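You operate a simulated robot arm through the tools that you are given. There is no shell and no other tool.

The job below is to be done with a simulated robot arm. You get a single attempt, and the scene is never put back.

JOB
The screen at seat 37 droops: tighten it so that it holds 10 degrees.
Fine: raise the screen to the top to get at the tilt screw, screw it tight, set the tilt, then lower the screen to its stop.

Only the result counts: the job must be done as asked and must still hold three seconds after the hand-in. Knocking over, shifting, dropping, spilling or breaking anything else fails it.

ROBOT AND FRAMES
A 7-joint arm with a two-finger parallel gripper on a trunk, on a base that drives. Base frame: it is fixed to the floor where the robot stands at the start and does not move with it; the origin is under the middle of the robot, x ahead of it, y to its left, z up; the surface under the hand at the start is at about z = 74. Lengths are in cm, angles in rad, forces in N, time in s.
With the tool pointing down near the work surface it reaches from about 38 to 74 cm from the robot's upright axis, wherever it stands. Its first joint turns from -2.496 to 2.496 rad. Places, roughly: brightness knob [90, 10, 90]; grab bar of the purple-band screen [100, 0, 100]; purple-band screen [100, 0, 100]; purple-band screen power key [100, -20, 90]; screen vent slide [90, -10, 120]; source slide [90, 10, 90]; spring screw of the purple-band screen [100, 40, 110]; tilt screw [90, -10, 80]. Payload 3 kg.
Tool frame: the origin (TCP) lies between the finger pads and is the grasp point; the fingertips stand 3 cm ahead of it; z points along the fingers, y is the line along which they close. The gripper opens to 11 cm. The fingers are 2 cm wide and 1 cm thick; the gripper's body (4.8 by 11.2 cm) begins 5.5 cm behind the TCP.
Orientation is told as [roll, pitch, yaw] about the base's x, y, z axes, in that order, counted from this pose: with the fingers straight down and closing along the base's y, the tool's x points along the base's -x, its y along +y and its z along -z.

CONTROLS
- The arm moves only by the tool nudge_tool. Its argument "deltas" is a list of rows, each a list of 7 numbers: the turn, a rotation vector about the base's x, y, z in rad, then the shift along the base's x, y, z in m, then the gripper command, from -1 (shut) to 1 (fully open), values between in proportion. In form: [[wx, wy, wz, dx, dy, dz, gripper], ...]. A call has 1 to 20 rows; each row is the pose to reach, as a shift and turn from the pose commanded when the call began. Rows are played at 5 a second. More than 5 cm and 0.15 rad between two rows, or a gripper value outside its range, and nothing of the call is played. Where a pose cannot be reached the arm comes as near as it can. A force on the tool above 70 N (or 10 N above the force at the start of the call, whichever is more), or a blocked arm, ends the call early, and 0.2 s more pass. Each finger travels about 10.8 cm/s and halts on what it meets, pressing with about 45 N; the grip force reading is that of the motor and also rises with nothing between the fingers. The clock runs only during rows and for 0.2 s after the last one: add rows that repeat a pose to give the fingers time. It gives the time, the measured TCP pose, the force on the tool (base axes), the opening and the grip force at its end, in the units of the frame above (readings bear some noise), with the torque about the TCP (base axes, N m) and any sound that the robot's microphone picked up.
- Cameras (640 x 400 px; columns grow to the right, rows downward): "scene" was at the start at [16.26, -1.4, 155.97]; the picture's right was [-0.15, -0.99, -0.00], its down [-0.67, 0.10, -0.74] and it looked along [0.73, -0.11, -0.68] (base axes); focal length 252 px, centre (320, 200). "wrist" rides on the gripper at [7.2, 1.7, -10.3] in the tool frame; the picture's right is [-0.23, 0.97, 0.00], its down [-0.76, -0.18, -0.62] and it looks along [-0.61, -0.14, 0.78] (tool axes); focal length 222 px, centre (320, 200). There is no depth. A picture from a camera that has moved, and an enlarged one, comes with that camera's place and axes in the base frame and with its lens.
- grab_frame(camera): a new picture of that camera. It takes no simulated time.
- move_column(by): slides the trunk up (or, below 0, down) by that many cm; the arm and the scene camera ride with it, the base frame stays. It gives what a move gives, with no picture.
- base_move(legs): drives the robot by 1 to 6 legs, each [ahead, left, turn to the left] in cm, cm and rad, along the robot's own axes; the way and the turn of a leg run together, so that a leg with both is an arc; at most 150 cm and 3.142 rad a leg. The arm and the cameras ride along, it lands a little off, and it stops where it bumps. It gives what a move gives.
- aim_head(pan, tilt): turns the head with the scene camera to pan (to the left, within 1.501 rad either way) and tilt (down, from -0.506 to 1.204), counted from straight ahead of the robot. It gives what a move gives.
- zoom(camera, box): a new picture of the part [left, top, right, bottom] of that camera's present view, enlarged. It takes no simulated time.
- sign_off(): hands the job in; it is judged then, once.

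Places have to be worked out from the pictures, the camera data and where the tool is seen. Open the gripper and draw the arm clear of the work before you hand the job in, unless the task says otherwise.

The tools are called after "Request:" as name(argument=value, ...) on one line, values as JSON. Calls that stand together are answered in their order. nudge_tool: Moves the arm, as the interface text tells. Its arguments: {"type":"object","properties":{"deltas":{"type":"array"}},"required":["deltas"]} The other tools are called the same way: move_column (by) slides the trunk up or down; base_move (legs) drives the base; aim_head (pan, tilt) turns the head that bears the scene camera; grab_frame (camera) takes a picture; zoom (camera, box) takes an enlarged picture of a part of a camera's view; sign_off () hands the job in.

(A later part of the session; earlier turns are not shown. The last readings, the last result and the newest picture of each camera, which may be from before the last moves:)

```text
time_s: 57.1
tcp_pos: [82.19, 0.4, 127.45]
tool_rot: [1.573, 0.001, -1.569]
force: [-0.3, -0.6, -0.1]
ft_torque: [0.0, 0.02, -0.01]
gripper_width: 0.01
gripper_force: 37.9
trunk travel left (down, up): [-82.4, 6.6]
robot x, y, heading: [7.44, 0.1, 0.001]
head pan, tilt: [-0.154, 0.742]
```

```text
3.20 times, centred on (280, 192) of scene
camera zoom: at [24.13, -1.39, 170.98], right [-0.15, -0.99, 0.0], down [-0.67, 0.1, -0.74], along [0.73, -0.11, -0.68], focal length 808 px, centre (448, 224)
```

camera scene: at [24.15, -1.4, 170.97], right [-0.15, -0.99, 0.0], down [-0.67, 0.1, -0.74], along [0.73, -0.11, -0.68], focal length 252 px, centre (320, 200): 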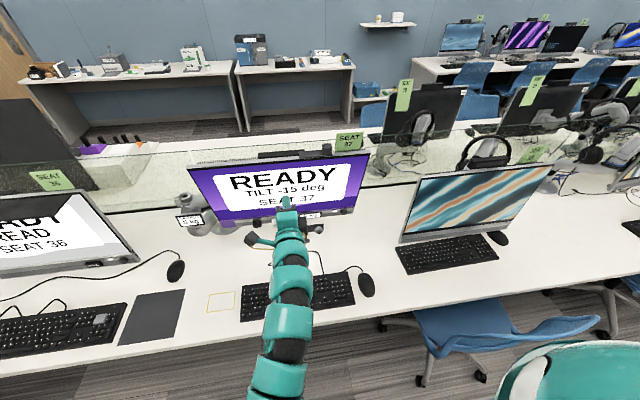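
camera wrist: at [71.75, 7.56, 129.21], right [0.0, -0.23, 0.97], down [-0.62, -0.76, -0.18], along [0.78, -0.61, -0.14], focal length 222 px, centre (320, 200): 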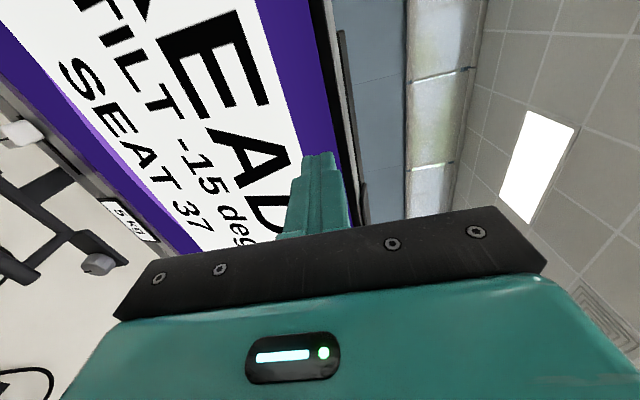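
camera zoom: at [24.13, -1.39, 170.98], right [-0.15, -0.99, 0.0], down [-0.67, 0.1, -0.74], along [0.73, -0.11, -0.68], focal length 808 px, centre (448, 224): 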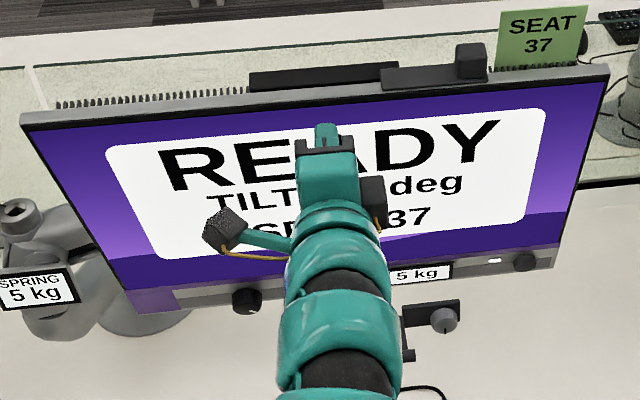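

No contact yet; the readout is legible in the wrist view. I creep forward 3 cm in 0.4 cm steps and read the force.

Request:
nudge_tool(deltas=[[0, 0, 0, 0.004, 0, 0, -1], [0, 0, 0, 0.008, 0, 0, -1], [0, 0, 0, 0.012, 0, 0, -1], [0, 0, 0, 0.016, 0, 0, -1], [0, 0, 0, 0.02, 0, 0, -1], [0, 0, 0, 0.024, 0, 0, -1], [0, 0, 0, 0.028, 0, 0, -1], [0, 0, 0, 0.028, 0, 0, -1]])

Request:
grab_frame(camera="wrist")

```text
time_s: 58.9
tcp_pos: [84.83, 0.64, 127.56]
tool_rot: [1.575, 0.001, -1.57]
force: [-10.1, -2.9, 4.9]
ft_torque: [0.02, -0.27, -0.09]
gripper_width: 0.0
gripper_force: 37.7
trunk travel left (down, up): [-82.4, 6.6]
robot x, y, heading: [8.45, -0.33, -0.003]
head pan, tilt: [-0.154, 0.742]
```

```text
taken
camera wrist: at [74.29, 7.62, 129.38], right [0.0, -0.23, 0.97], down [-0.62, -0.76, -0.18], along [0.78, -0.61, -0.14], focal length 222 px, centre (320, 200)
```

wrist: 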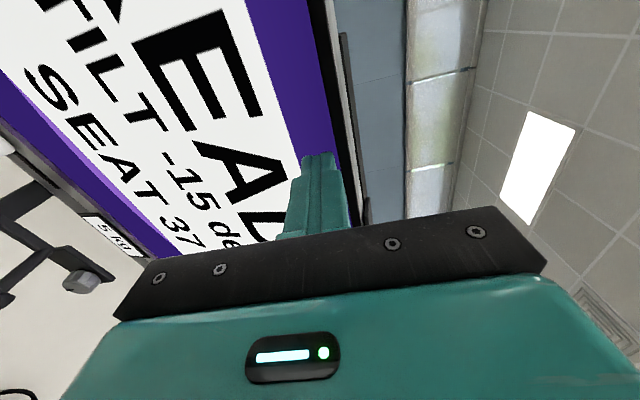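

Contact at TCP x≈84.8 with 10 N. I push on in small steps and watch force and readout.

Request:
nudge_tool(deltas=[[0, 0, 0, 0.003, 0, 0, -1], [0, 0, 0, 0.006, 0, 0, -1], [0, 0, 0, 0.009, 0, 0, -1], [0, 0, 0, 0.012, 0, 0, -1], [0, 0, 0, 0.015, 0, 0, -1], [0, 0, 0, 0.015, 0, 0, -1]])

Request:
grab_frame(camera="wrist")

```text
time_s: 60.3
tcp_pos: [86.24, 0.48, 127.57]
tool_rot: [1.575, 0.003, -1.571]
force: [-8.7, -0.4, 5.5]
ft_torque: [0.0, -0.23, -0.05]
gripper_width: 0.0
gripper_force: 37.6
trunk travel left (down, up): [-82.4, 6.6]
robot x, y, heading: [8.01, -0.04, -0.001]
head pan, tilt: [-0.154, 0.742]
```

```text
taken
camera wrist: at [75.78, 7.62, 129.24], right [0.0, -0.23, 0.97], down [-0.62, -0.76, -0.18], along [0.78, -0.61, -0.14], focal length 222 px, centre (320, 200)
```

wrist: 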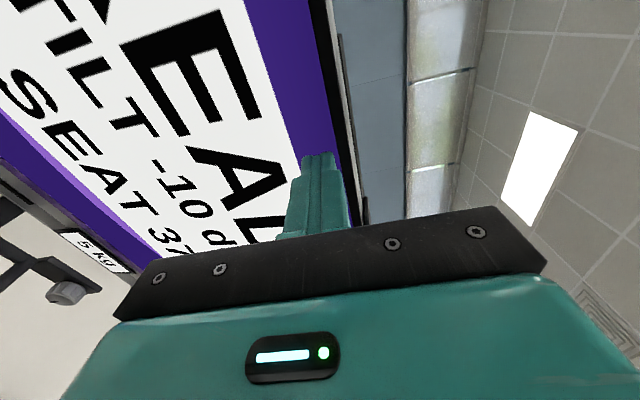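

The readout moved to -10 with only ~9 N. I back off 1.5 cm to test whether the tightened screw holds it there.

Request:
nudge_tool(deltas=[[0, 0, 0, -0.005, 0, 0, -1], [0, 0, 0, -0.01, 0, 0, -1], [0, 0, 0, -0.015, 0, 0, -1], [0, 0, 0, -0.015, 0, 0, -1], [0, 0, 0, -0.015, 0, 0, -1]])

Request:
grab_frame(camera="wrist")

```text
time_s: 61.5
tcp_pos: [84.87, 0.4, 127.34]
tool_rot: [1.571, 0.001, -1.571]
force: [0.5, 0.3, -0.4]
ft_torque: [-0.02, 0.02, -0.01]
gripper_width: 0.0
gripper_force: 37.9
trunk travel left (down, up): [-82.4, 6.6]
robot x, y, heading: [7.96, -0.01, 0.001]
head pan, tilt: [-0.154, 0.742]
```

```text
taken
camera wrist: at [74.53, 7.61, 129.16], right [0.0, -0.23, 0.97], down [-0.62, -0.76, -0.18], along [0.78, -0.61, -0.14], focal length 222 px, centre (320, 200)
```

wrist: 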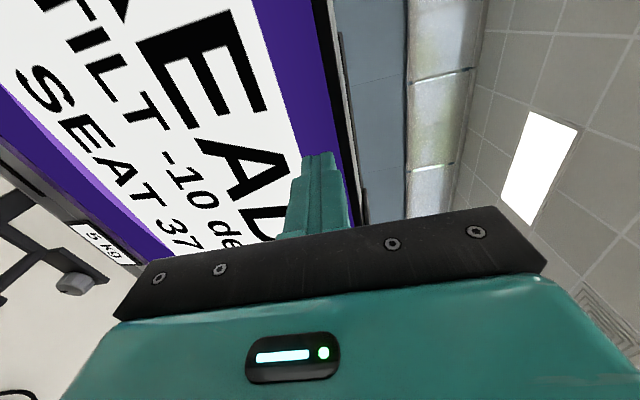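

It holds -10 untouched, so the screw is effective. I push further, to TCP x≈90, expecting about +5°.

Request:
nudge_tool(deltas=[[0, 0, 0, 0.005, 0, 0, -1], [0, 0, 0, 0.01, 0, 0, -1], [0, 0, 0, 0.014, 0, 0, -1], [0, 0, 0, 0.018, 0, 0, -1], [0, 0, 0, 0.022, 0, 0, -1], [0, 0, 0, 0.026, 0, 0, -1], [0, 0, 0, 0.03, 0, 0, -1], [0, 0, 0, 0.034, 0, 0, -1], [0, 0, 0, 0.038, 0, 0, -1], [0, 0, 0, 0.042, 0, 0, -1], [0, 0, 0, 0.046, 0, 0, -1], [0, 0, 0, 0.05, 0, 0, -1], [0, 0, 0, 0.05, 0, 0, -1]])

Request:
grab_frame(camera="wrist")

Request:
grab_frame(camera="scene")

```text
time_s: 64.3
tcp_pos: [89.8, 0.58, 127.49]
tool_rot: [1.574, 0.002, -1.57]
force: [-7.9, 0.3, 5.0]
ft_torque: [0.05, -0.06, -0.01]
gripper_width: 0.0
gripper_force: 37.8
trunk travel left (down, up): [-82.4, 6.6]
robot x, y, heading: [7.73, 0.28, 0.004]
head pan, tilt: [-0.154, 0.742]
```

```text
taken
camera wrist: at [79.37, 7.68, 129.28], right [0.0, -0.23, 0.97], down [-0.62, -0.76, -0.18], along [0.78, -0.61, -0.14], focal length 222 px, centre (320, 200)
```

wrist: 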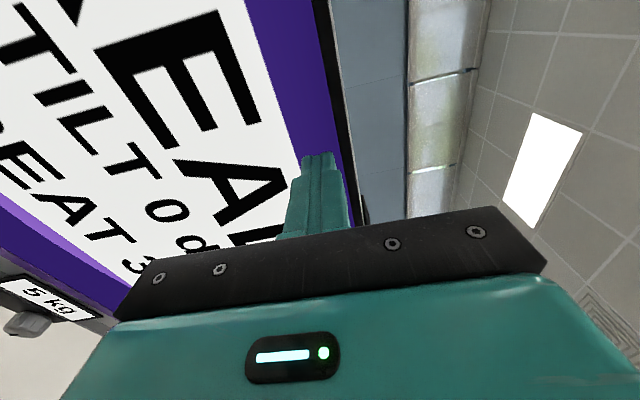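

```text
taken
camera scene: at [23.91, -1.4, 171.0], right [-0.15, -0.99, 0.0], down [-0.67, 0.1, -0.74], along [0.73, -0.11, -0.67], focal length 252 px, centre (320, 200)
```

scene: 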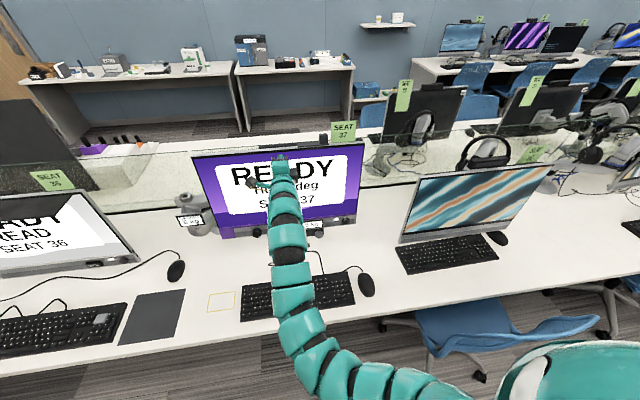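

The readout is 0 at TCP x≈89.8 (about 0.36 cm per degree). I push 2.4 cm further and read again.

Request:
nudge_tool(deltas=[[0, 0, 0, 0.004, 0, 0, -1], [0, 0, 0, 0.008, 0, 0, -1], [0, 0, 0, 0.012, 0, 0, -1], [0, 0, 0, 0.016, 0, 0, -1], [0, 0, 0, 0.02, 0, 0, -1], [0, 0, 0, 0.024, 0, 0, -1], [0, 0, 0, 0.024, 0, 0, -1]])

Request:
zoom(camera="wrist", box=[0, 80, 320, 280])

Request:
zoom(camera="scene", box=[180, 130, 380, 255])

```text
time_s: 65.9
tcp_pos: [92.24, 0.56, 127.49]
tool_rot: [1.572, -0.001, -1.569]
force: [-6.9, 3.2, 4.7]
ft_torque: [0.01, -0.08, 0.07]
gripper_width: 0.01
gripper_force: 37.9
trunk travel left (down, up): [-82.4, 6.6]
robot x, y, heading: [7.58, 0.11, 0.002]
head pan, tilt: [-0.154, 0.742]
```

```text
2.00 times, centred on (160, 180) of wrist
camera zoom: at [81.78, 7.67, 129.23], right [0.0, -0.23, 0.97], down [-0.62, -0.76, -0.18], along [0.78, -0.61, -0.14], focal length 444 px, centre (640, 240)
```

zoom: 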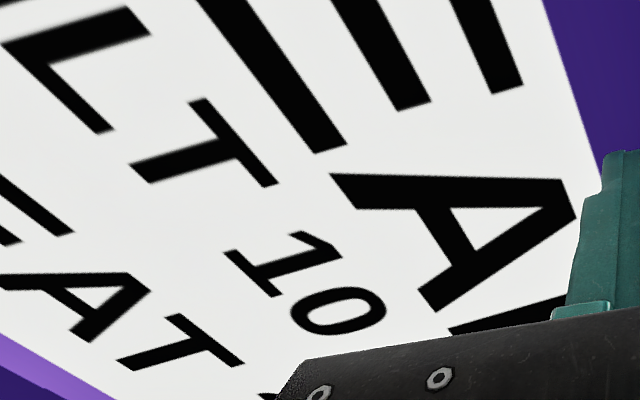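

```text
3.20 times, centred on (280, 192) of scene
camera zoom: at [23.94, -1.35, 171.0], right [-0.15, -0.99, 0.0], down [-0.67, 0.1, -0.74], along [0.73, -0.11, -0.67], focal length 808 px, centre (448, 224)
```

zoom: 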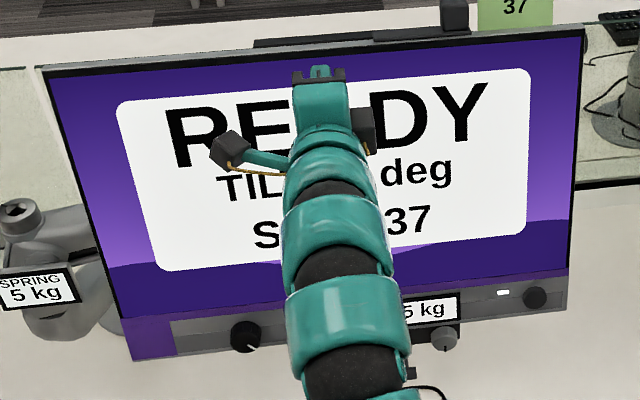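

The readout shows 10 already after 2.4 cm, so it may round to coarse steps. I back off and read the display with the hand clear.

Request:
nudge_tool(deltas=[[0, 0, 0, -0.01, 0, 0, -1], [0, 0, 0, -0.03, 0, 0, -1], [0, 0, 0, -0.06, 0, 0, -1], [0, 0, 0, -0.09, 0, 0, -1], [0, 0, 0, -0.12, 0, -0.02, -1], [0, 0, 0, -0.15, 0, -0.06, -1], [0, 0, 0, -0.15, 0, -0.06, -1]])

Request:
zoom(camera="scene", box=[180, 130, 380, 255])

Request:
grab_frame(camera="wrist")

```text
time_s: 67.5
tcp_pos: [77.56, 0.25, 121.27]
tool_rot: [1.572, 0.001, -1.571]
force: [-0.1, 0.5, -0.4]
ft_torque: [0.03, 0.01, -0.02]
gripper_width: 0.04
gripper_force: 37.1
trunk travel left (down, up): [-82.4, 6.6]
robot x, y, heading: [8.28, 0.39, 0.002]
head pan, tilt: [-0.154, 0.742]
```

```text
3.20 times, centred on (280, 192) of scene
camera zoom: at [24.22, -1.38, 170.97], right [-0.15, -0.99, 0.0], down [-0.67, 0.1, -0.74], along [0.73, -0.11, -0.68], focal length 808 px, centre (448, 224)
```

zoom: 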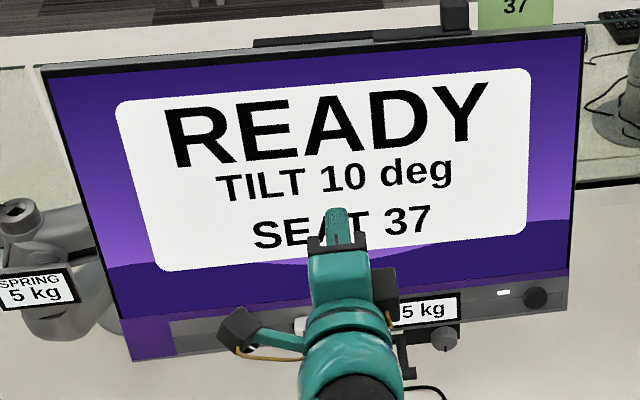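

```text
taken
camera wrist: at [67.09, 7.42, 123.08], right [0.0, -0.23, 0.97], down [-0.62, -0.76, -0.18], along [0.78, -0.61, -0.14], focal length 222 px, centre (320, 200)
```

wrist: 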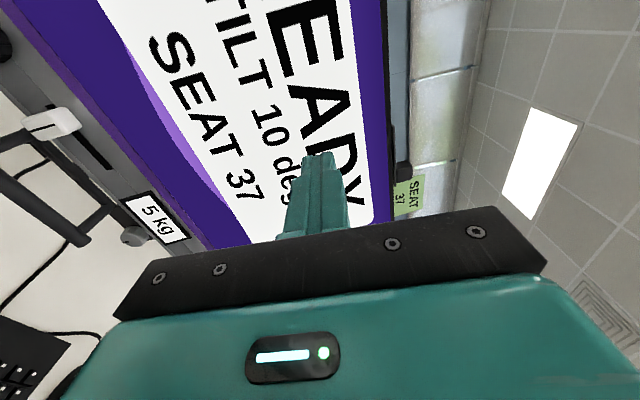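

It reads 10 and holds by itself. To find the true angle more finely than the display, I will touch the face lightly low down and compare with the upper contact (tip x 95.2 at z≈126.5); I lower the trunk 18 cm.

Request:
move_column(by=-18)

Request:
nudge_tool(deltas=[[0, 0, 0, 0.025, 0, 0, -1], [0, 0, 0, 0.05, 0, 0, -1], [0, 0, 0, 0.065, 0, 0, -1], [0, 0, 0, 0.075, 0, 0, -1], [0, 0, 0, 0.075, 0, 0, -1]])

Request:
grab_frame(camera="wrist")

```text
time_s: 69.5
tcp_pos: [77.57, 0.25, 103.2]
tool_rot: [1.573, 0.002, -1.571]
force: [0.2, 0.1, -0.5]
ft_torque: [0.02, 0.0, 0.02]
gripper_width: 0.0
gripper_force: 37.3
trunk travel left (down, up): [-64.4, 24.6]
robot x, y, heading: [7.69, 0.24, 0.004]
head pan, tilt: [-0.154, 0.742]
```

```text
time_s: 70.7
tcp_pos: [85.08, 0.33, 103.49]
tool_rot: [1.574, 0.0, -1.57]
force: [0.2, -1.3, 0.6]
ft_torque: [-0.04, 0.02, -0.03]
gripper_width: 0.01
gripper_force: 37.5
trunk travel left (down, up): [-64.4, 24.6]
robot x, y, heading: [7.65, -0.22, -0.003]
head pan, tilt: [-0.154, 0.742]
```

```text
taken
camera wrist: at [74.64, 7.42, 105.14], right [0.0, -0.23, 0.97], down [-0.62, -0.76, -0.18], along [0.78, -0.61, -0.14], focal length 222 px, centre (320, 200)
```

wrist: 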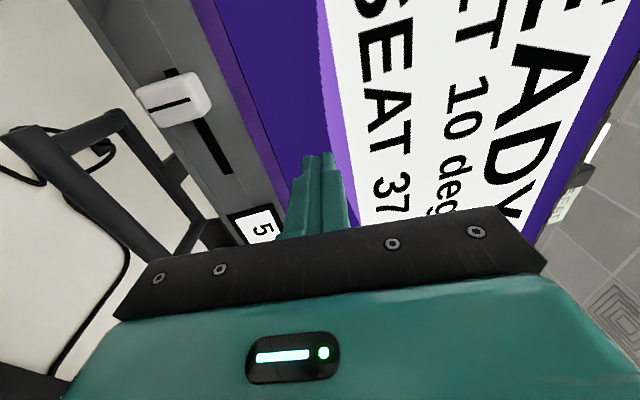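

No contact yet at x 85.1. I creep in 1.8 cm and then in very small steps to find the light touch point.

Request:
nudge_tool(deltas=[[0, 0, 0, 0.004, 0, 0, -1], [0, 0, 0, 0.008, 0, 0, -1], [0, 0, 0, 0.012, 0, 0, -1], [0, 0, 0, 0.015, 0, 0, -1], [0, 0, 0, 0.018, 0, 0, -1], [0, 0, 0, 0.018, 0, 0, -1]])

Request:
nudge_tool(deltas=[[0, 0, 0, 0.001, 0, 0, -1], [0, 0, 0, 0.002, 0, 0, -1], [0, 0, 0, 0.002, 0, 0, -1]])

```text
time_s: 72.1
tcp_pos: [86.8, 0.35, 103.35]
tool_rot: [1.573, 0.001, -1.572]
force: [-0.4, -0.5, 0.3]
ft_torque: [-0.01, -0.01, 0.03]
gripper_width: 0.0
gripper_force: 37.4
trunk travel left (down, up): [-64.4, 24.6]
robot x, y, heading: [7.88, -0.13, 0.004]
head pan, tilt: [-0.154, 0.742]
```

```text
time_s: 72.9
tcp_pos: [87.09, 0.29, 103.35]
tool_rot: [1.572, 0.003, -1.571]
force: [0.0, 0.1, 0.5]
ft_torque: [0.03, 0.03, -0.02]
gripper_width: 0.0
gripper_force: 37.4
trunk travel left (down, up): [-64.4, 24.6]
robot x, y, heading: [7.81, -0.16, -0.002]
head pan, tilt: [-0.154, 0.742]
```

No contact yet at x 87.1; I keep stepping 0.2 cm at a time, reading the force each time.

Request:
nudge_tool(deltas=[[0, 0, 0, 0.001, 0, 0, -1], [0, 0, 0, 0.002, 0, 0, -1], [0, 0, 0, 0.002, 0, 0, -1]])

Request:
nudge_tool(deltas=[[0, 0, 0, 0.001, 0, 0, -1], [0, 0, 0, 0.002, 0, 0, -1], [0, 0, 0, 0.002, 0, 0, -1]])

```text
time_s: 73.7
tcp_pos: [87.26, 0.4, 103.31]
tool_rot: [1.571, 0.004, -1.572]
force: [0.2, -0.6, 0.3]
ft_torque: [0.0, 0.01, -0.03]
gripper_width: 0.0
gripper_force: 37.5
trunk travel left (down, up): [-64.4, 24.6]
robot x, y, heading: [7.73, -0.22, 0.001]
head pan, tilt: [-0.154, 0.742]
```

```text
time_s: 74.5
tcp_pos: [87.42, 0.48, 103.31]
tool_rot: [1.573, 0.002, -1.573]
force: [-0.2, -0.2, -0.5]
ft_torque: [0.02, -0.02, 0.05]
gripper_width: 0.01
gripper_force: 37.2
trunk travel left (down, up): [-64.4, 24.6]
robot x, y, heading: [7.92, 0.17, 0.002]
head pan, tilt: [-0.154, 0.742]
```

Still free at x 87.45. I continue in 0.1 cm steps.

Request:
nudge_tool(deltas=[[0, 0, 0, 0.001, 0, 0, -1], [0, 0, 0, 0.001, 0, 0, -1]])

Request:
nudge_tool(deltas=[[0, 0, 0, 0.001, 0, 0, -1], [0, 0, 0, 0.001, 0, 0, -1]])

Request:
nudge_tool(deltas=[[0, 0, 0, 0.001, 0, 0, -1], [0, 0, 0, 0.001, 0, 0, -1]])

```text
time_s: 75.1
tcp_pos: [87.51, 0.33, 103.27]
tool_rot: [1.574, -0.001, -1.572]
force: [-0.3, 0.0, 0.0]
ft_torque: [0.01, -0.02, -0.03]
gripper_width: 0.0
gripper_force: 37.5
trunk travel left (down, up): [-64.4, 24.6]
robot x, y, heading: [7.64, 0.36, 0.0]
head pan, tilt: [-0.154, 0.742]
```

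```text
time_s: 75.7
tcp_pos: [87.54, 0.33, 103.33]
tool_rot: [1.573, 0.002, -1.571]
force: [0.8, -0.2, 0.2]
ft_torque: [0.03, 0.01, -0.01]
gripper_width: 0.0
gripper_force: 37.7
trunk travel left (down, up): [-64.4, 24.6]
robot x, y, heading: [7.72, 0.22, -0.003]
head pan, tilt: [-0.154, 0.742]
```

```text
time_s: 76.3
tcp_pos: [87.7, 0.27, 103.19]
tool_rot: [1.573, 0.003, -1.573]
force: [-0.9, -0.2, -0.6]
ft_torque: [0.0, 0.01, 0.04]
gripper_width: 0.02
gripper_force: 37.4
trunk travel left (down, up): [-64.4, 24.6]
robot x, y, heading: [7.72, 0.07, 0.002]
head pan, tilt: [-0.154, 0.742]
```

Still free at about 87.7. More 0.1 cm steps.

Request:
nudge_tool(deltas=[[0, 0, 0, 0.001, 0, 0, -1], [0, 0, 0, 0.001, 0, 0, -1]])

Request:
nudge_tool(deltas=[[0, 0, 0, 0.001, 0, 0, -1], [0, 0, 0, 0.001, 0, 0, -1]])

Request:
nudge_tool(deltas=[[0, 0, 0, 0.001, 0, 0, -1], [0, 0, 0, 0.001, 0, 0, -1]])

```text
time_s: 76.9
tcp_pos: [87.63, 0.27, 103.17]
tool_rot: [1.573, 0.0, -1.571]
force: [0.4, 0.2, -0.5]
ft_torque: [0.0, -0.02, -0.04]
gripper_width: 0.01
gripper_force: 37.6
trunk travel left (down, up): [-64.4, 24.6]
robot x, y, heading: [7.88, 0.2, -0.004]
head pan, tilt: [-0.154, 0.742]
```

```text
time_s: 77.5
tcp_pos: [87.88, 0.35, 103.19]
tool_rot: [1.573, 0.003, -1.571]
force: [-0.3, -0.2, 0.1]
ft_torque: [0.01, 0.01, -0.03]
gripper_width: 0.0
gripper_force: 37.5
trunk travel left (down, up): [-64.4, 24.6]
robot x, y, heading: [7.84, -0.1, 0.002]
head pan, tilt: [-0.154, 0.742]
```

```text
time_s: 78.1
tcp_pos: [87.96, 0.27, 103.35]
tool_rot: [1.571, 0.0, -1.571]
force: [0.4, -0.8, 0.8]
ft_torque: [0.01, -0.01, -0.04]
gripper_width: 0.0
gripper_force: 37.2
trunk travel left (down, up): [-64.4, 24.6]
robot x, y, heading: [7.81, 0.19, -0.003]
head pan, tilt: [-0.154, 0.742]
```

At x≈87.95 the tip would already touch for a true 10°, so the angle is slightly less. I continue stepping.

Request:
nudge_tool(deltas=[[0, 0, 0, 0.001, 0, 0, -1], [0, 0, 0, 0.001, 0, 0, -1]])

Request:
nudge_tool(deltas=[[0, 0, 0, 0.001, 0, 0, -1], [0, 0, 0, 0.001, 0, 0, -1]])

Request:
nudge_tool(deltas=[[0, 0, 0, 0.001, 0, 0, -1], [0, 0, 0, 0.001, 0, 0, -1]])

Request:
zoom(camera="wrist", box=[200, 100, 440, 250])

```text
time_s: 78.7
tcp_pos: [88.03, 0.19, 103.36]
tool_rot: [1.573, 0.002, -1.572]
force: [0.7, 0.4, -0.1]
ft_torque: [0.03, 0.0, -0.02]
gripper_width: 0.0
gripper_force: 37.8
trunk travel left (down, up): [-64.4, 24.6]
robot x, y, heading: [7.61, 0.05, -0.003]
head pan, tilt: [-0.154, 0.742]
```

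```text
time_s: 79.3
tcp_pos: [88.27, 0.25, 103.38]
tool_rot: [1.57, 0.003, -1.571]
force: [-8.0, -1.0, -1.8]
ft_torque: [-0.01, 0.18, -0.07]
gripper_width: 0.01
gripper_force: 38.0
trunk travel left (down, up): [-64.4, 24.6]
robot x, y, heading: [8.09, -0.04, -0.004]
head pan, tilt: [-0.154, 0.742]
```

```text
time_s: 79.9
tcp_pos: [88.21, 0.17, 103.43]
tool_rot: [1.572, 0.001, -1.57]
force: [-14.1, -1.4, -4.7]
ft_torque: [0.02, 0.28, -0.03]
gripper_width: 0.03
gripper_force: 38.0
trunk travel left (down, up): [-64.4, 24.6]
robot x, y, heading: [8.08, -0.29, 0.004]
head pan, tilt: [-0.154, 0.742]
```

```text
2.67 times, centred on (320, 175) of wrist
camera zoom: at [77.75, 7.4, 105.08], right [0.0, -0.23, 0.97], down [-0.62, -0.76, -0.18], along [0.78, -0.61, -0.14], focal length 592 px, centre (320, 267)
```

zoom: 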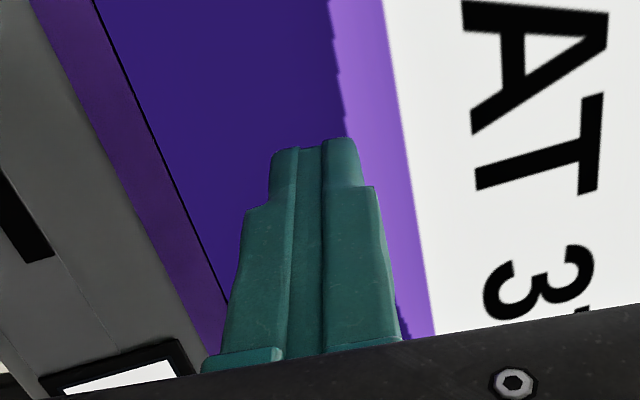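

Contact comes at TCP x≈88.1 here versus 92.24 up high: 4.1 cm over 24 cm, i.e. a true tilt of about 9.7°. I back away and confirm the display.

Request:
nudge_tool(deltas=[[0, 0, 0, -0.01, 0, 0, -1], [0, 0, 0, -0.04, 0, 0, -1], [0, 0, 0, -0.08, 0, 0, -1], [0, 0, 0, -0.12, 0, 0, -1], [0, 0, 0, -0.15, 0, 0, -1], [0, 0, 0, -0.15, 0, 0, -1]])

Request:
grab_frame(camera="scene")

Request:
grab_frame(camera="wrist")

```text
time_s: 81.3
tcp_pos: [73.08, 0.4, 103.38]
tool_rot: [1.572, 0.002, -1.572]
force: [-0.5, 0.5, 0.4]
ft_torque: [0.01, -0.01, 0.01]
gripper_width: 0.0
gripper_force: 38.0
trunk travel left (down, up): [-64.4, 24.6]
robot x, y, heading: [7.72, 0.24, -0.004]
head pan, tilt: [-0.154, 0.742]
```

```text
taken
camera scene: at [24.17, -1.39, 152.97], right [-0.15, -0.99, 0.0], down [-0.67, 0.1, -0.74], along [0.73, -0.11, -0.68], focal length 252 px, centre (320, 200)
```

scene: 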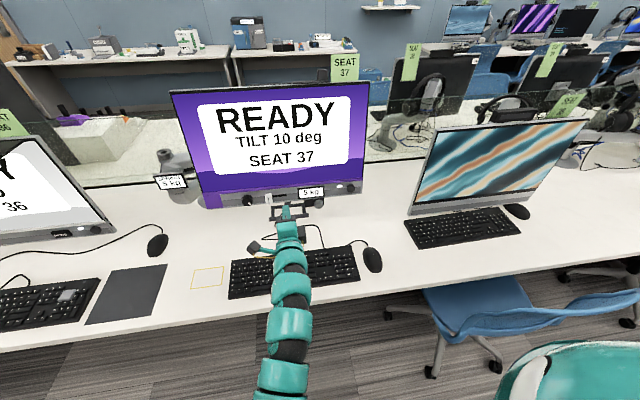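

```text
taken
camera wrist: at [62.66, 7.48, 105.07], right [0.0, -0.23, 0.97], down [-0.62, -0.76, -0.18], along [0.78, -0.61, -0.14], focal length 222 px, centre (320, 200)
```

wrist: 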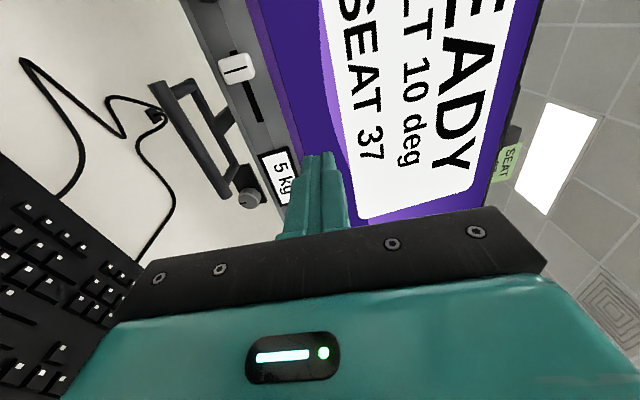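

The display still shows 10. Next I lower the screen with the bar, using the same 45° grip as before: I pitch the hand down 45°, open the fingers to 4.4 cm, and bring the trunk down 15 cm.

Request:
nudge_tool(deltas=[[0, 0.131, 0, 0, 0, 0.01, -1], [0, 0.262, 0, 0, 0, 0.02, -0.8], [0, 0.393, 0, 0, 0, 0.03, -0.5], [0, 0.524, 0, 0, 0, 0.04, -0.2], [0, 0.655, 0, 0, 0, 0.05, -0.2], [0, 0.7854, 0, 0, 0, 0.06, -0.2], [0, 0.7854, 0, 0, 0, 0.06, -0.2]])

Request:
move_column(by=-13)

Request:
grab_frame(camera="wrist")

Request:
grab_frame(camera="scene")

```text
time_s: 82.9
tcp_pos: [73.3, 0.31, 109.47]
tool_rot: [0.785, 0.003, -1.573]
force: [-0.7, 0.1, 0.5]
ft_torque: [-0.02, 0.02, 0.02]
gripper_width: 4.41
gripper_force: 0.2
trunk travel left (down, up): [-64.4, 24.6]
robot x, y, heading: [7.46, 0.09, -0.0]
head pan, tilt: [-0.154, 0.742]
```

```text
time_s: 84.5
tcp_pos: [73.36, 0.24, 96.41]
tool_rot: [0.788, 0.002, -1.572]
force: [0.0, 0.3, 0.0]
ft_torque: [0.02, 0.05, 0.0]
gripper_width: 4.38
gripper_force: 0.1
trunk travel left (down, up): [-51.4, 37.6]
robot x, y, heading: [8.16, 0.05, 0.001]
head pan, tilt: [-0.154, 0.742]
```

```text
taken
camera wrist: at [67.1, 7.43, 104.99], right [0.69, -0.23, 0.69], down [-0.57, -0.76, 0.31], along [0.45, -0.61, -0.65], focal length 222 px, centre (320, 200)
```

wrist: 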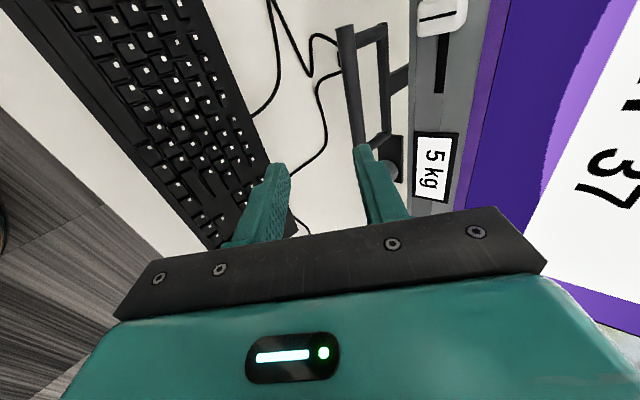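

```text
taken
camera scene: at [24.14, -1.39, 139.98], right [-0.15, -0.99, 0.0], down [-0.67, 0.1, -0.74], along [0.73, -0.11, -0.68], focal length 252 px, centre (320, 200)
```

scene: 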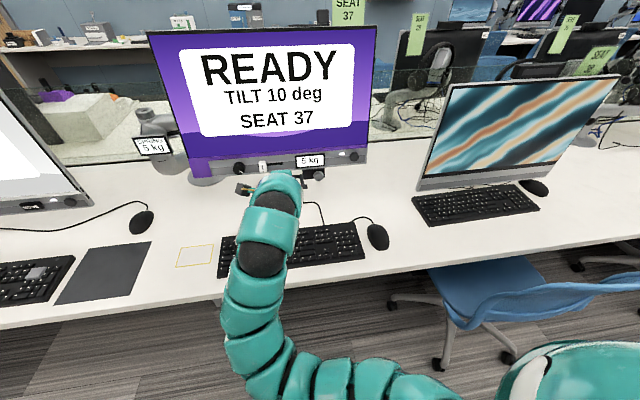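

The bar's rod now appears at about z 89.4 (the pushes let the carriage slip down ~4 cm), while the tilt stays at 10. I move to a point 7 cm short of the rod along the tool axis and verify.

Request:
nudge_tool(deltas=[[0, 0, 0, 0.025, 0.001, -0.007, -0.2], [0, 0, 0, 0.05, 0.001, -0.014, -0.2], [0, 0, 0, 0.071, 0.001, -0.02, -0.2], [0, 0, 0, 0.071, 0.001, -0.02, -0.2]])

Request:
grab_frame(camera="wrist")

Request:
zoom(camera="scene", box=[180, 120, 380, 245])

```text
time_s: 85.5
tcp_pos: [80.7, 0.42, 94.36]
tool_rot: [0.787, 0.003, -1.571]
force: [-0.7, -0.2, -0.3]
ft_torque: [0.01, 0.0, -0.01]
gripper_width: 4.42
gripper_force: 0.0
trunk travel left (down, up): [-51.4, 37.6]
robot x, y, heading: [7.79, 0.16, -0.002]
head pan, tilt: [-0.154, 0.742]
```

```text
taken
camera wrist: at [74.36, 7.56, 102.94], right [0.69, -0.23, 0.69], down [-0.57, -0.76, 0.31], along [0.45, -0.61, -0.65], focal length 222 px, centre (320, 200)
```

wrist: 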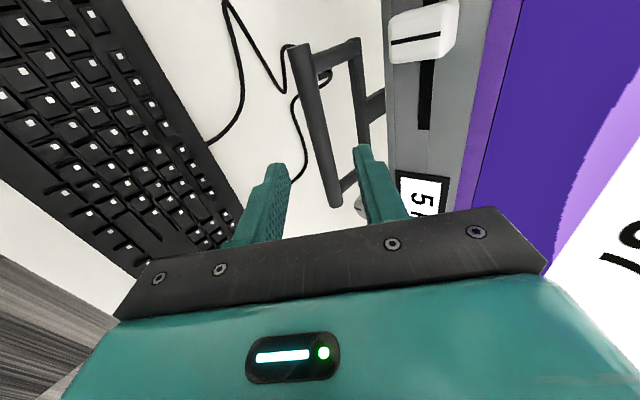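

```text
3.20 times, centred on (280, 182) of scene
camera zoom: at [24.15, -1.4, 139.98], right [-0.15, -0.99, 0.0], down [-0.67, 0.1, -0.74], along [0.73, -0.11, -0.68], focal length 808 px, centre (448, 256)
```

zoom: 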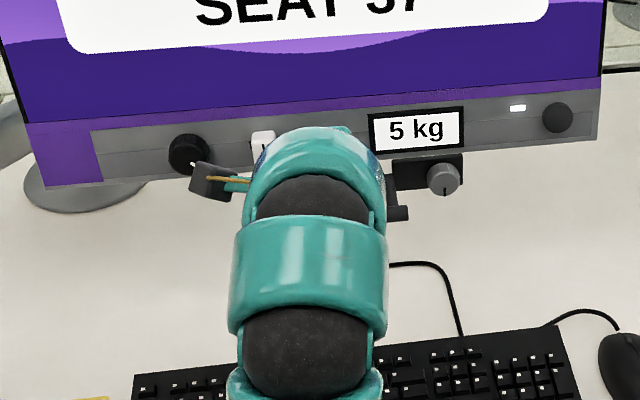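

The prediction matches (rod at [85.5, 0.4, 89.4], on the tool axis, ~7 cm ahead). I advance 6.8 cm along the axis and check before closing.

Request:
nudge_tool(deltas=[[0, 0, 0, 0.015, 0, -0.015, -0.2], [0, 0, 0, 0.03, 0, -0.03, -0.2], [0, 0, 0, 0.04, 0, -0.04, -0.2], [0, 0, 0, 0.048, 0, -0.049, -0.2], [0, 0, 0, 0.048, 0, -0.049, -0.2]])

Request:
grab_frame(camera="wrist")

```text
time_s: 86.7
tcp_pos: [85.36, 0.54, 89.53]
tool_rot: [0.784, 0.001, -1.572]
force: [0.0, -0.8, 0.2]
ft_torque: [0.0, -0.01, 0.01]
gripper_width: 4.4
gripper_force: 0.1
trunk travel left (down, up): [-51.4, 37.6]
robot x, y, heading: [7.76, -0.24, 0.001]
head pan, tilt: [-0.154, 0.742]
```

```text
taken
camera wrist: at [79.18, 7.58, 98.07], right [0.69, -0.23, 0.69], down [-0.57, -0.76, 0.31], along [0.45, -0.61, -0.65], focal length 222 px, centre (320, 200)
```

wrist: 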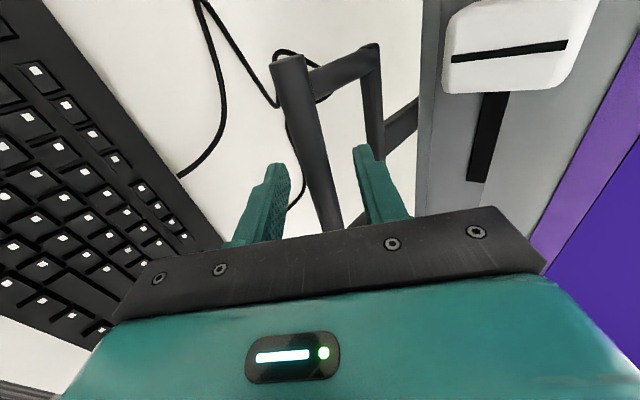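

The rod lies between the fingers as in the first grip. I close on it.

Request:
nudge_tool(deltas=[[0, 0, 0, 0, 0, 0, -0.5], [0, 0, 0, 0, 0, 0, -0.8], [0, 0, 0, 0, 0, 0, -1], [0, 0, 0, 0, 0, 0, -1]])

Request:
grab_frame(camera="scene")

```text
time_s: 87.7
tcp_pos: [85.4, 0.49, 89.43]
tool_rot: [0.787, 0.0, -1.571]
force: [4.1, 0.5, 4.6]
ft_torque: [-0.01, -0.02, 0.16]
gripper_width: 1.57
gripper_force: 44.7
trunk travel left (down, up): [-51.4, 37.6]
robot x, y, heading: [7.9, 0.27, 0.002]
head pan, tilt: [-0.154, 0.742]
```

```text
taken
camera scene: at [24.17, -1.39, 139.98], right [-0.15, -0.99, 0.0], down [-0.67, 0.1, -0.74], along [0.73, -0.11, -0.68], focal length 252 px, centre (320, 200)
```

scene: 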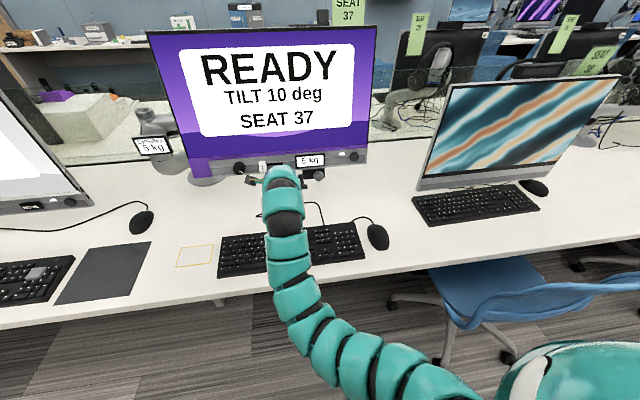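

Held again (1.57 cm). I lower in small steps, 3 cm first, watching the forces.

Request:
nudge_tool(deltas=[[0, 0, 0, 0, 0, -0.004, -1], [0, 0, 0, 0, 0, -0.008, -1], [0, 0, 0, 0, 0, -0.012, -1], [0, 0, 0, 0, 0, -0.016, -1], [0, 0, 0, 0, 0, -0.02, -1], [0, 0, 0, 0, 0, -0.024, -1], [0, 0, 0, 0, 0, -0.028, -1], [0, 0, 0, 0, 0, -0.032, -1], [0, 0, 0, 0, 0, -0.032, -1]])

```text
time_s: 89.7
tcp_pos: [85.46, 0.51, 86.25]
tool_rot: [0.785, 0.003, -1.571]
force: [25.7, 5.8, 4.4]
ft_torque: [0.19, -0.16, 0.36]
gripper_width: 1.59
gripper_force: 45.1
trunk travel left (down, up): [-51.4, 37.6]
robot x, y, heading: [7.96, -0.07, -0.002]
head pan, tilt: [-0.154, 0.742]
```

A +x side load of 26 N built up (the path leans slightly away on the way down). I yield +0.2 cm in x and lower 1.2 cm more.

Request:
nudge_tool(deltas=[[0, 0, 0, 0.001, 0, 0, -1], [0, 0, 0, 0.002, 0.0003, 0, -1], [0, 0, 0, 0.002, 0.0003, -0.004, -1], [0, 0, 0, 0.0022, 0.0003, -0.008, -1], [0, 0, 0, 0.0025, 0.0003, -0.012, -1], [0, 0, 0, 0.0025, 0.0003, -0.012, -1]])

```text
time_s: 91.1
tcp_pos: [85.45, 0.43, 85.1]
tool_rot: [0.785, 0.0, -1.571]
force: [-1.7, 3.6, 3.7]
ft_torque: [-0.31, -0.01, -0.23]
gripper_width: 1.59
gripper_force: 44.5
trunk travel left (down, up): [-51.4, 37.6]
robot x, y, heading: [7.95, -0.4, -0.001]
head pan, tilt: [-0.154, 0.742]
```

Side load is gone at z 85.1, and there is no stop yet. I keep lowering in 0.3 cm steps.

Request:
nudge_tool(deltas=[[0, 0, 0, 0, 0, -0.003, -1], [0, 0, 0, 0.0002, 0, -0.006, -1], [0, 0, 0, 0.0004, 0, -0.009, -1], [0, 0, 0, 0.0006, 0, -0.012, -1], [0, 0, 0, 0.0008, 0, -0.015, -1], [0, 0, 0, 0.0008, 0, -0.015, -1]])

Request:
grab_frame(camera="scene")

Request:
grab_frame(camera="wrist")

```text
time_s: 92.5
tcp_pos: [85.41, 0.43, 83.6]
tool_rot: [0.785, 0.001, -1.57]
force: [-13.5, 1.1, 2.1]
ft_torque: [0.11, 0.06, 0.19]
gripper_width: 1.6
gripper_force: 45.0
trunk travel left (down, up): [-51.4, 37.6]
robot x, y, heading: [7.72, 0.12, -0.002]
head pan, tilt: [-0.154, 0.742]
```

```text
taken
camera scene: at [23.96, -1.38, 139.99], right [-0.15, -0.99, 0.0], down [-0.67, 0.1, -0.74], along [0.73, -0.11, -0.67], focal length 252 px, centre (320, 200)
```

scene: 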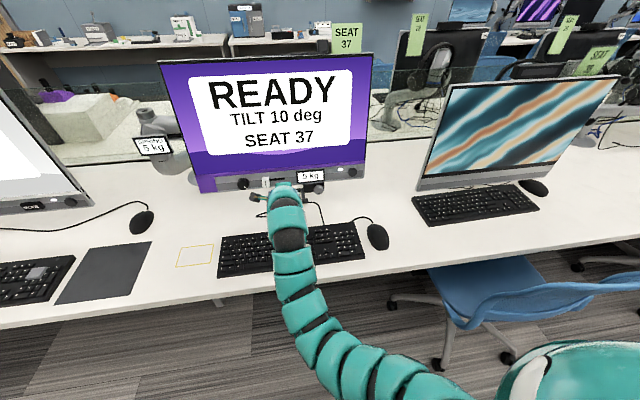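

```text
taken
camera wrist: at [79.19, 7.58, 92.18], right [0.69, -0.23, 0.69], down [-0.57, -0.76, 0.31], along [0.45, -0.61, -0.65], focal length 222 px, centre (320, 200)
```

wrist: 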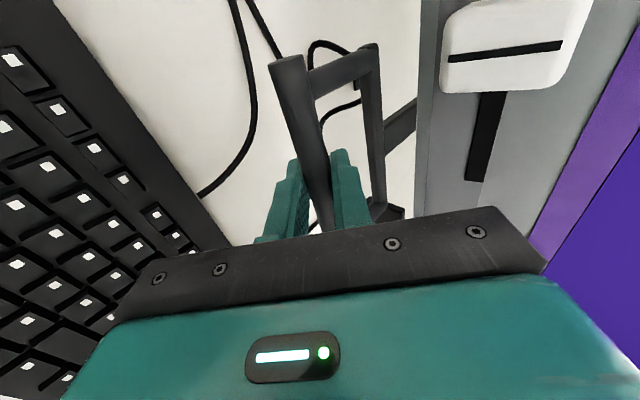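

At z 83.6 it is already below where it began, tilt still 10, and no stop felt. I continue down 1.5 cm with a small x correction.

Request:
nudge_tool(deltas=[[0, 0, 0, -0.0008, 0, -0.003, -1], [0, 0, 0, -0.0008, 0, -0.006, -1], [0, 0, 0, -0.0008, 0, -0.009, -1], [0, 0, 0, -0.0008, 0, -0.012, -1], [0, 0, 0, -0.0008, 0, -0.015, -1], [0, 0, 0, -0.0008, 0, -0.015, -1]])

```text
time_s: 93.9
tcp_pos: [85.34, 0.44, 82.03]
tool_rot: [0.788, -0.001, -1.571]
force: [-10.3, 2.5, 3.5]
ft_torque: [0.29, -0.11, 0.4]
gripper_width: 1.57
gripper_force: 44.8
trunk travel left (down, up): [-51.4, 37.6]
robot x, y, heading: [7.54, 0.23, -0.003]
head pan, tilt: [-0.154, 0.742]
```

Still moving freely at z 82.0; the lower fingertip is near z 78.6, with the table at 74. I lower another 1.2 cm carefully.

Request:
nudge_tool(deltas=[[0, 0, 0, -0.0005, 0, -0.003, -1], [0, 0, 0, -0.0008, 0, -0.006, -1], [0, 0, 0, -0.0008, 0, -0.009, -1], [0, 0, 0, -0.0008, 0, -0.012, -1], [0, 0, 0, -0.0008, 0, -0.012, -1]])

Request:
grab_frame(camera="wrist")

Request:
zoom(camera="scene", box=[150, 60, 390, 210])

```text
time_s: 95.1
tcp_pos: [85.43, 0.46, 80.86]
tool_rot: [0.789, 0.001, -1.571]
force: [8.0, 5.2, 4.4]
ft_torque: [0.14, -0.07, 0.29]
gripper_width: 1.6
gripper_force: 44.7
trunk travel left (down, up): [-51.4, 37.6]
robot x, y, heading: [8.44, 0.22, 0.001]
head pan, tilt: [-0.154, 0.742]
```

```text
taken
camera wrist: at [79.19, 7.58, 89.48], right [0.69, -0.23, 0.69], down [-0.57, -0.76, 0.31], along [0.45, -0.61, -0.65], focal length 222 px, centre (320, 200)
```

wrist: 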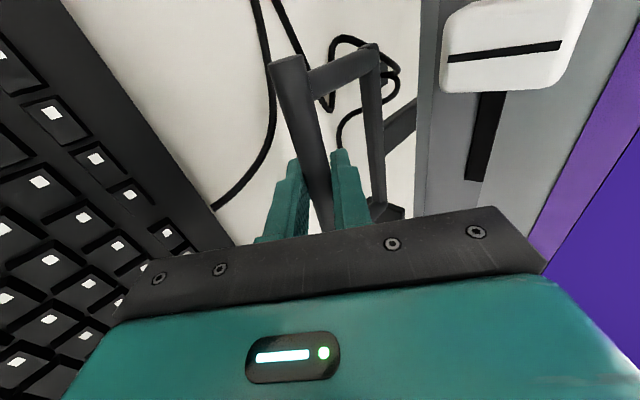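

```text
2.67 times, centred on (270, 135) of scene
camera zoom: at [24.2, -1.34, 139.97], right [-0.15, -0.99, 0.0], down [-0.67, 0.1, -0.74], along [0.73, -0.11, -0.68], focal length 673 px, centre (453, 373)
```

zoom: 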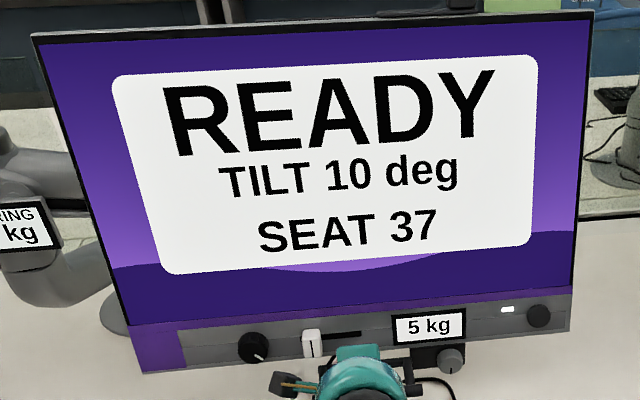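

Tilt still 10 at z 80.9, and no stop felt yet. The tip still has ~3.5 cm to the table, so I go 1.2 cm further.

Request:
nudge_tool(deltas=[[0, 0, 0, 0.0005, 0, -0.003, -1], [0, 0, 0, 0.0005, 0, -0.006, -1], [0, 0, 0, 0.0005, 0, -0.009, -1], [0, 0, 0, 0.0005, 0, -0.012, -1], [0, 0, 0, 0.0005, 0, -0.012, -1]])

```text
time_s: 96.3
tcp_pos: [85.44, 0.51, 80.12]
tool_rot: [0.794, 0.003, -1.572]
force: [14.9, 5.6, 28.8]
ft_torque: [-0.24, -0.08, 0.11]
gripper_width: 1.59
gripper_force: 45.4
trunk travel left (down, up): [-51.4, 37.6]
robot x, y, heading: [7.91, -0.12, 0.005]
head pan, tilt: [-0.154, 0.742]
```

The hand now lags at z 80.1 with 29 N upward force: this looks like the lower stop. I press 0.2 cm more to confirm it does not yield, and look.

Request:
nudge_tool(deltas=[[0, 0, 0, 0.0005, 0, -0.001, -1], [0, 0, 0, 0.001, 0, -0.002, -1], [0, 0, 0, 0.001, 0, -0.002, -1]])

Request:
grab_frame(camera="wrist")

Request:
grab_frame(camera="scene")

```text
time_s: 97.1
tcp_pos: [85.36, 0.46, 80.12]
tool_rot: [0.796, 0.002, -1.572]
force: [17.6, 2.2, 54.9]
ft_torque: [-0.23, -0.35, 0.16]
gripper_width: 1.58
gripper_force: 45.3
trunk travel left (down, up): [-51.4, 37.6]
robot x, y, heading: [8.08, -0.15, -0.003]
head pan, tilt: [-0.154, 0.742]
```

```text
taken
camera wrist: at [79.1, 7.58, 88.69], right [0.68, -0.23, 0.7], down [-0.57, -0.76, 0.31], along [0.46, -0.61, -0.65], focal length 222 px, centre (320, 200)
```

wrist: 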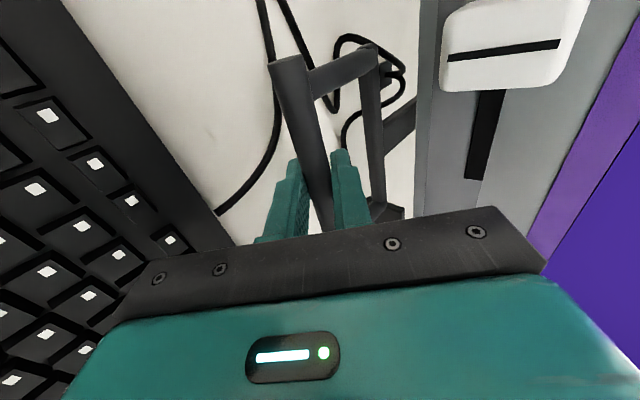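

```text
taken
camera scene: at [23.7, -1.37, 140.07], right [-0.15, -0.99, 0.0], down [-0.66, 0.1, -0.74], along [0.73, -0.11, -0.67], focal length 252 px, centre (320, 200)
```

scene: 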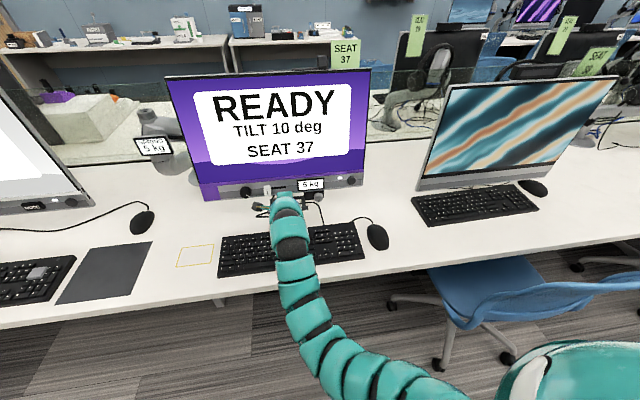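

With 55 N the height stays at exactly 80.12, so this is a hard stop. I ease the pressure to a few newtons, open the fingers, and see whether the screen stays put.

Request:
nudge_tool(deltas=[[0, 0, 0, -0.0005, 0, 0.002, -1], [0, 0, 0, -0.001, 0, 0.005, -1], [0, 0, 0, -0.001, 0, 0.005, -1]])

Request:
nudge_tool(deltas=[[0, 0, 0, 0, 0, 0, -0.6], [0, 0, 0, 0, 0, 0, -0.3], [0, 0, 0, 0, 0, 0, -0.3], [0, 0, 0, 0, 0, 0, -0.3]])

Request:
grab_frame(camera="wrist")

```text
time_s: 97.9
tcp_pos: [85.49, 0.51, 80.24]
tool_rot: [0.788, 0.0, -1.572]
force: [33.6, 0.8, 45.3]
ft_torque: [0.68, -0.4, 0.93]
gripper_width: 1.57
gripper_force: 44.9
trunk travel left (down, up): [-51.4, 37.6]
robot x, y, heading: [7.9, 0.01, 0.001]
head pan, tilt: [-0.154, 0.742]
```

```text
time_s: 98.9
tcp_pos: [85.39, 0.53, 79.89]
tool_rot: [0.786, 0.001, -1.573]
force: [-0.3, -0.4, 0.1]
ft_torque: [0.01, 0.01, -0.05]
gripper_width: 3.84
gripper_force: 0.1
trunk travel left (down, up): [-51.4, 37.6]
robot x, y, heading: [7.8, -0.05, 0.001]
head pan, tilt: [-0.154, 0.742]
```

```text
taken
camera wrist: at [79.2, 7.64, 88.52], right [0.69, -0.23, 0.69], down [-0.57, -0.76, 0.31], along [0.45, -0.61, -0.65], focal length 222 px, centre (320, 200)
```

wrist: 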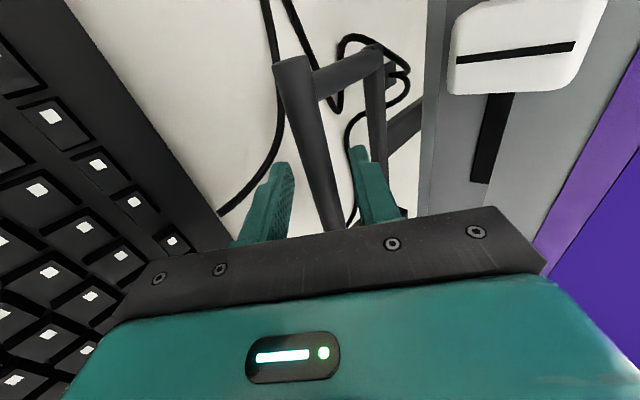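

The fingers are free with zero force even though they now reach lower than before, so the stop was the screen's own, not the table. I back out along the tool axis and inspect.

Request:
nudge_tool(deltas=[[0, 0, 0, -0.01, 0, 0.01, -0.3], [0, 0, 0, -0.025, 0, 0.025, -0.3], [0, 0, 0, -0.045, 0, 0.045, -0.3], [0, 0, 0, -0.07, 0, 0.07, -0.3], [0, 0, 0, -0.1, 0, 0.09, -0.3], [0, 0, 0, -0.13, 0, 0.11, -0.3], [0, 0, 0, -0.16, -0.03, 0.13, -0.3], [0, 0, 0, -0.18, -0.07, 0.14, -0.3], [0, 0, 0, -0.18, -0.07, 0.14, -0.3]])

Request:
grab_frame(camera="scene")

Request:
grab_frame(camera="wrist")

```text
time_s: 100.9
tcp_pos: [68.43, -4.44, 93.34]
tool_rot: [0.786, 0.0, -1.572]
force: [-0.1, -0.2, -0.1]
ft_torque: [-0.03, 0.0, -0.02]
gripper_width: 3.84
gripper_force: 0.0
out of reach, approached as far as the arm can: row 8, 9
trunk travel left (down, up): [-51.4, 37.6]
robot x, y, heading: [7.91, -0.0, -0.0]
head pan, tilt: [-0.154, 0.742]
```

```text
taken
camera scene: at [24.13, -1.4, 139.98], right [-0.15, -0.99, 0.0], down [-0.67, 0.1, -0.74], along [0.73, -0.11, -0.68], focal length 252 px, centre (320, 200)
```

scene: 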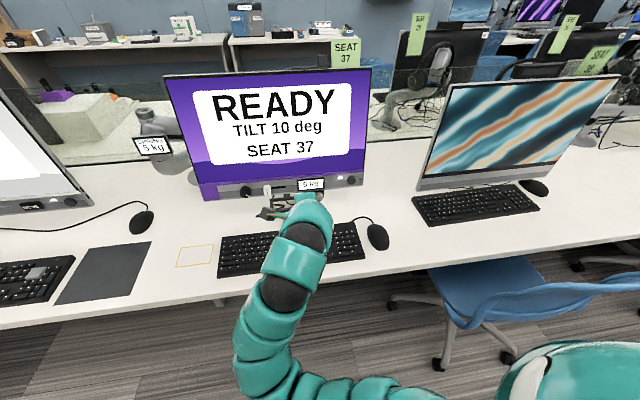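

```text
taken
camera wrist: at [62.19, 2.7, 101.9], right [0.69, -0.23, 0.69], down [-0.57, -0.76, 0.32], along [0.45, -0.61, -0.65], focal length 222 px, centre (320, 200)
```

wrist: 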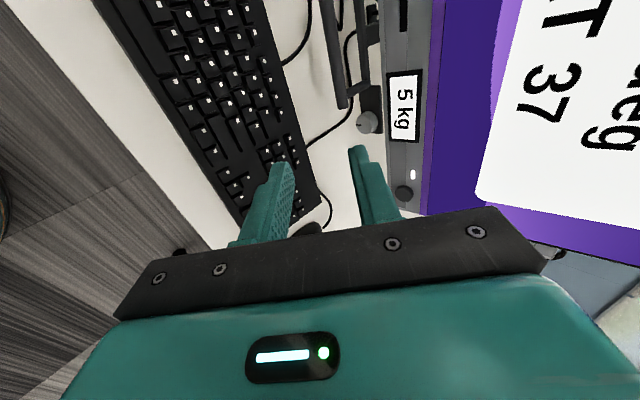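

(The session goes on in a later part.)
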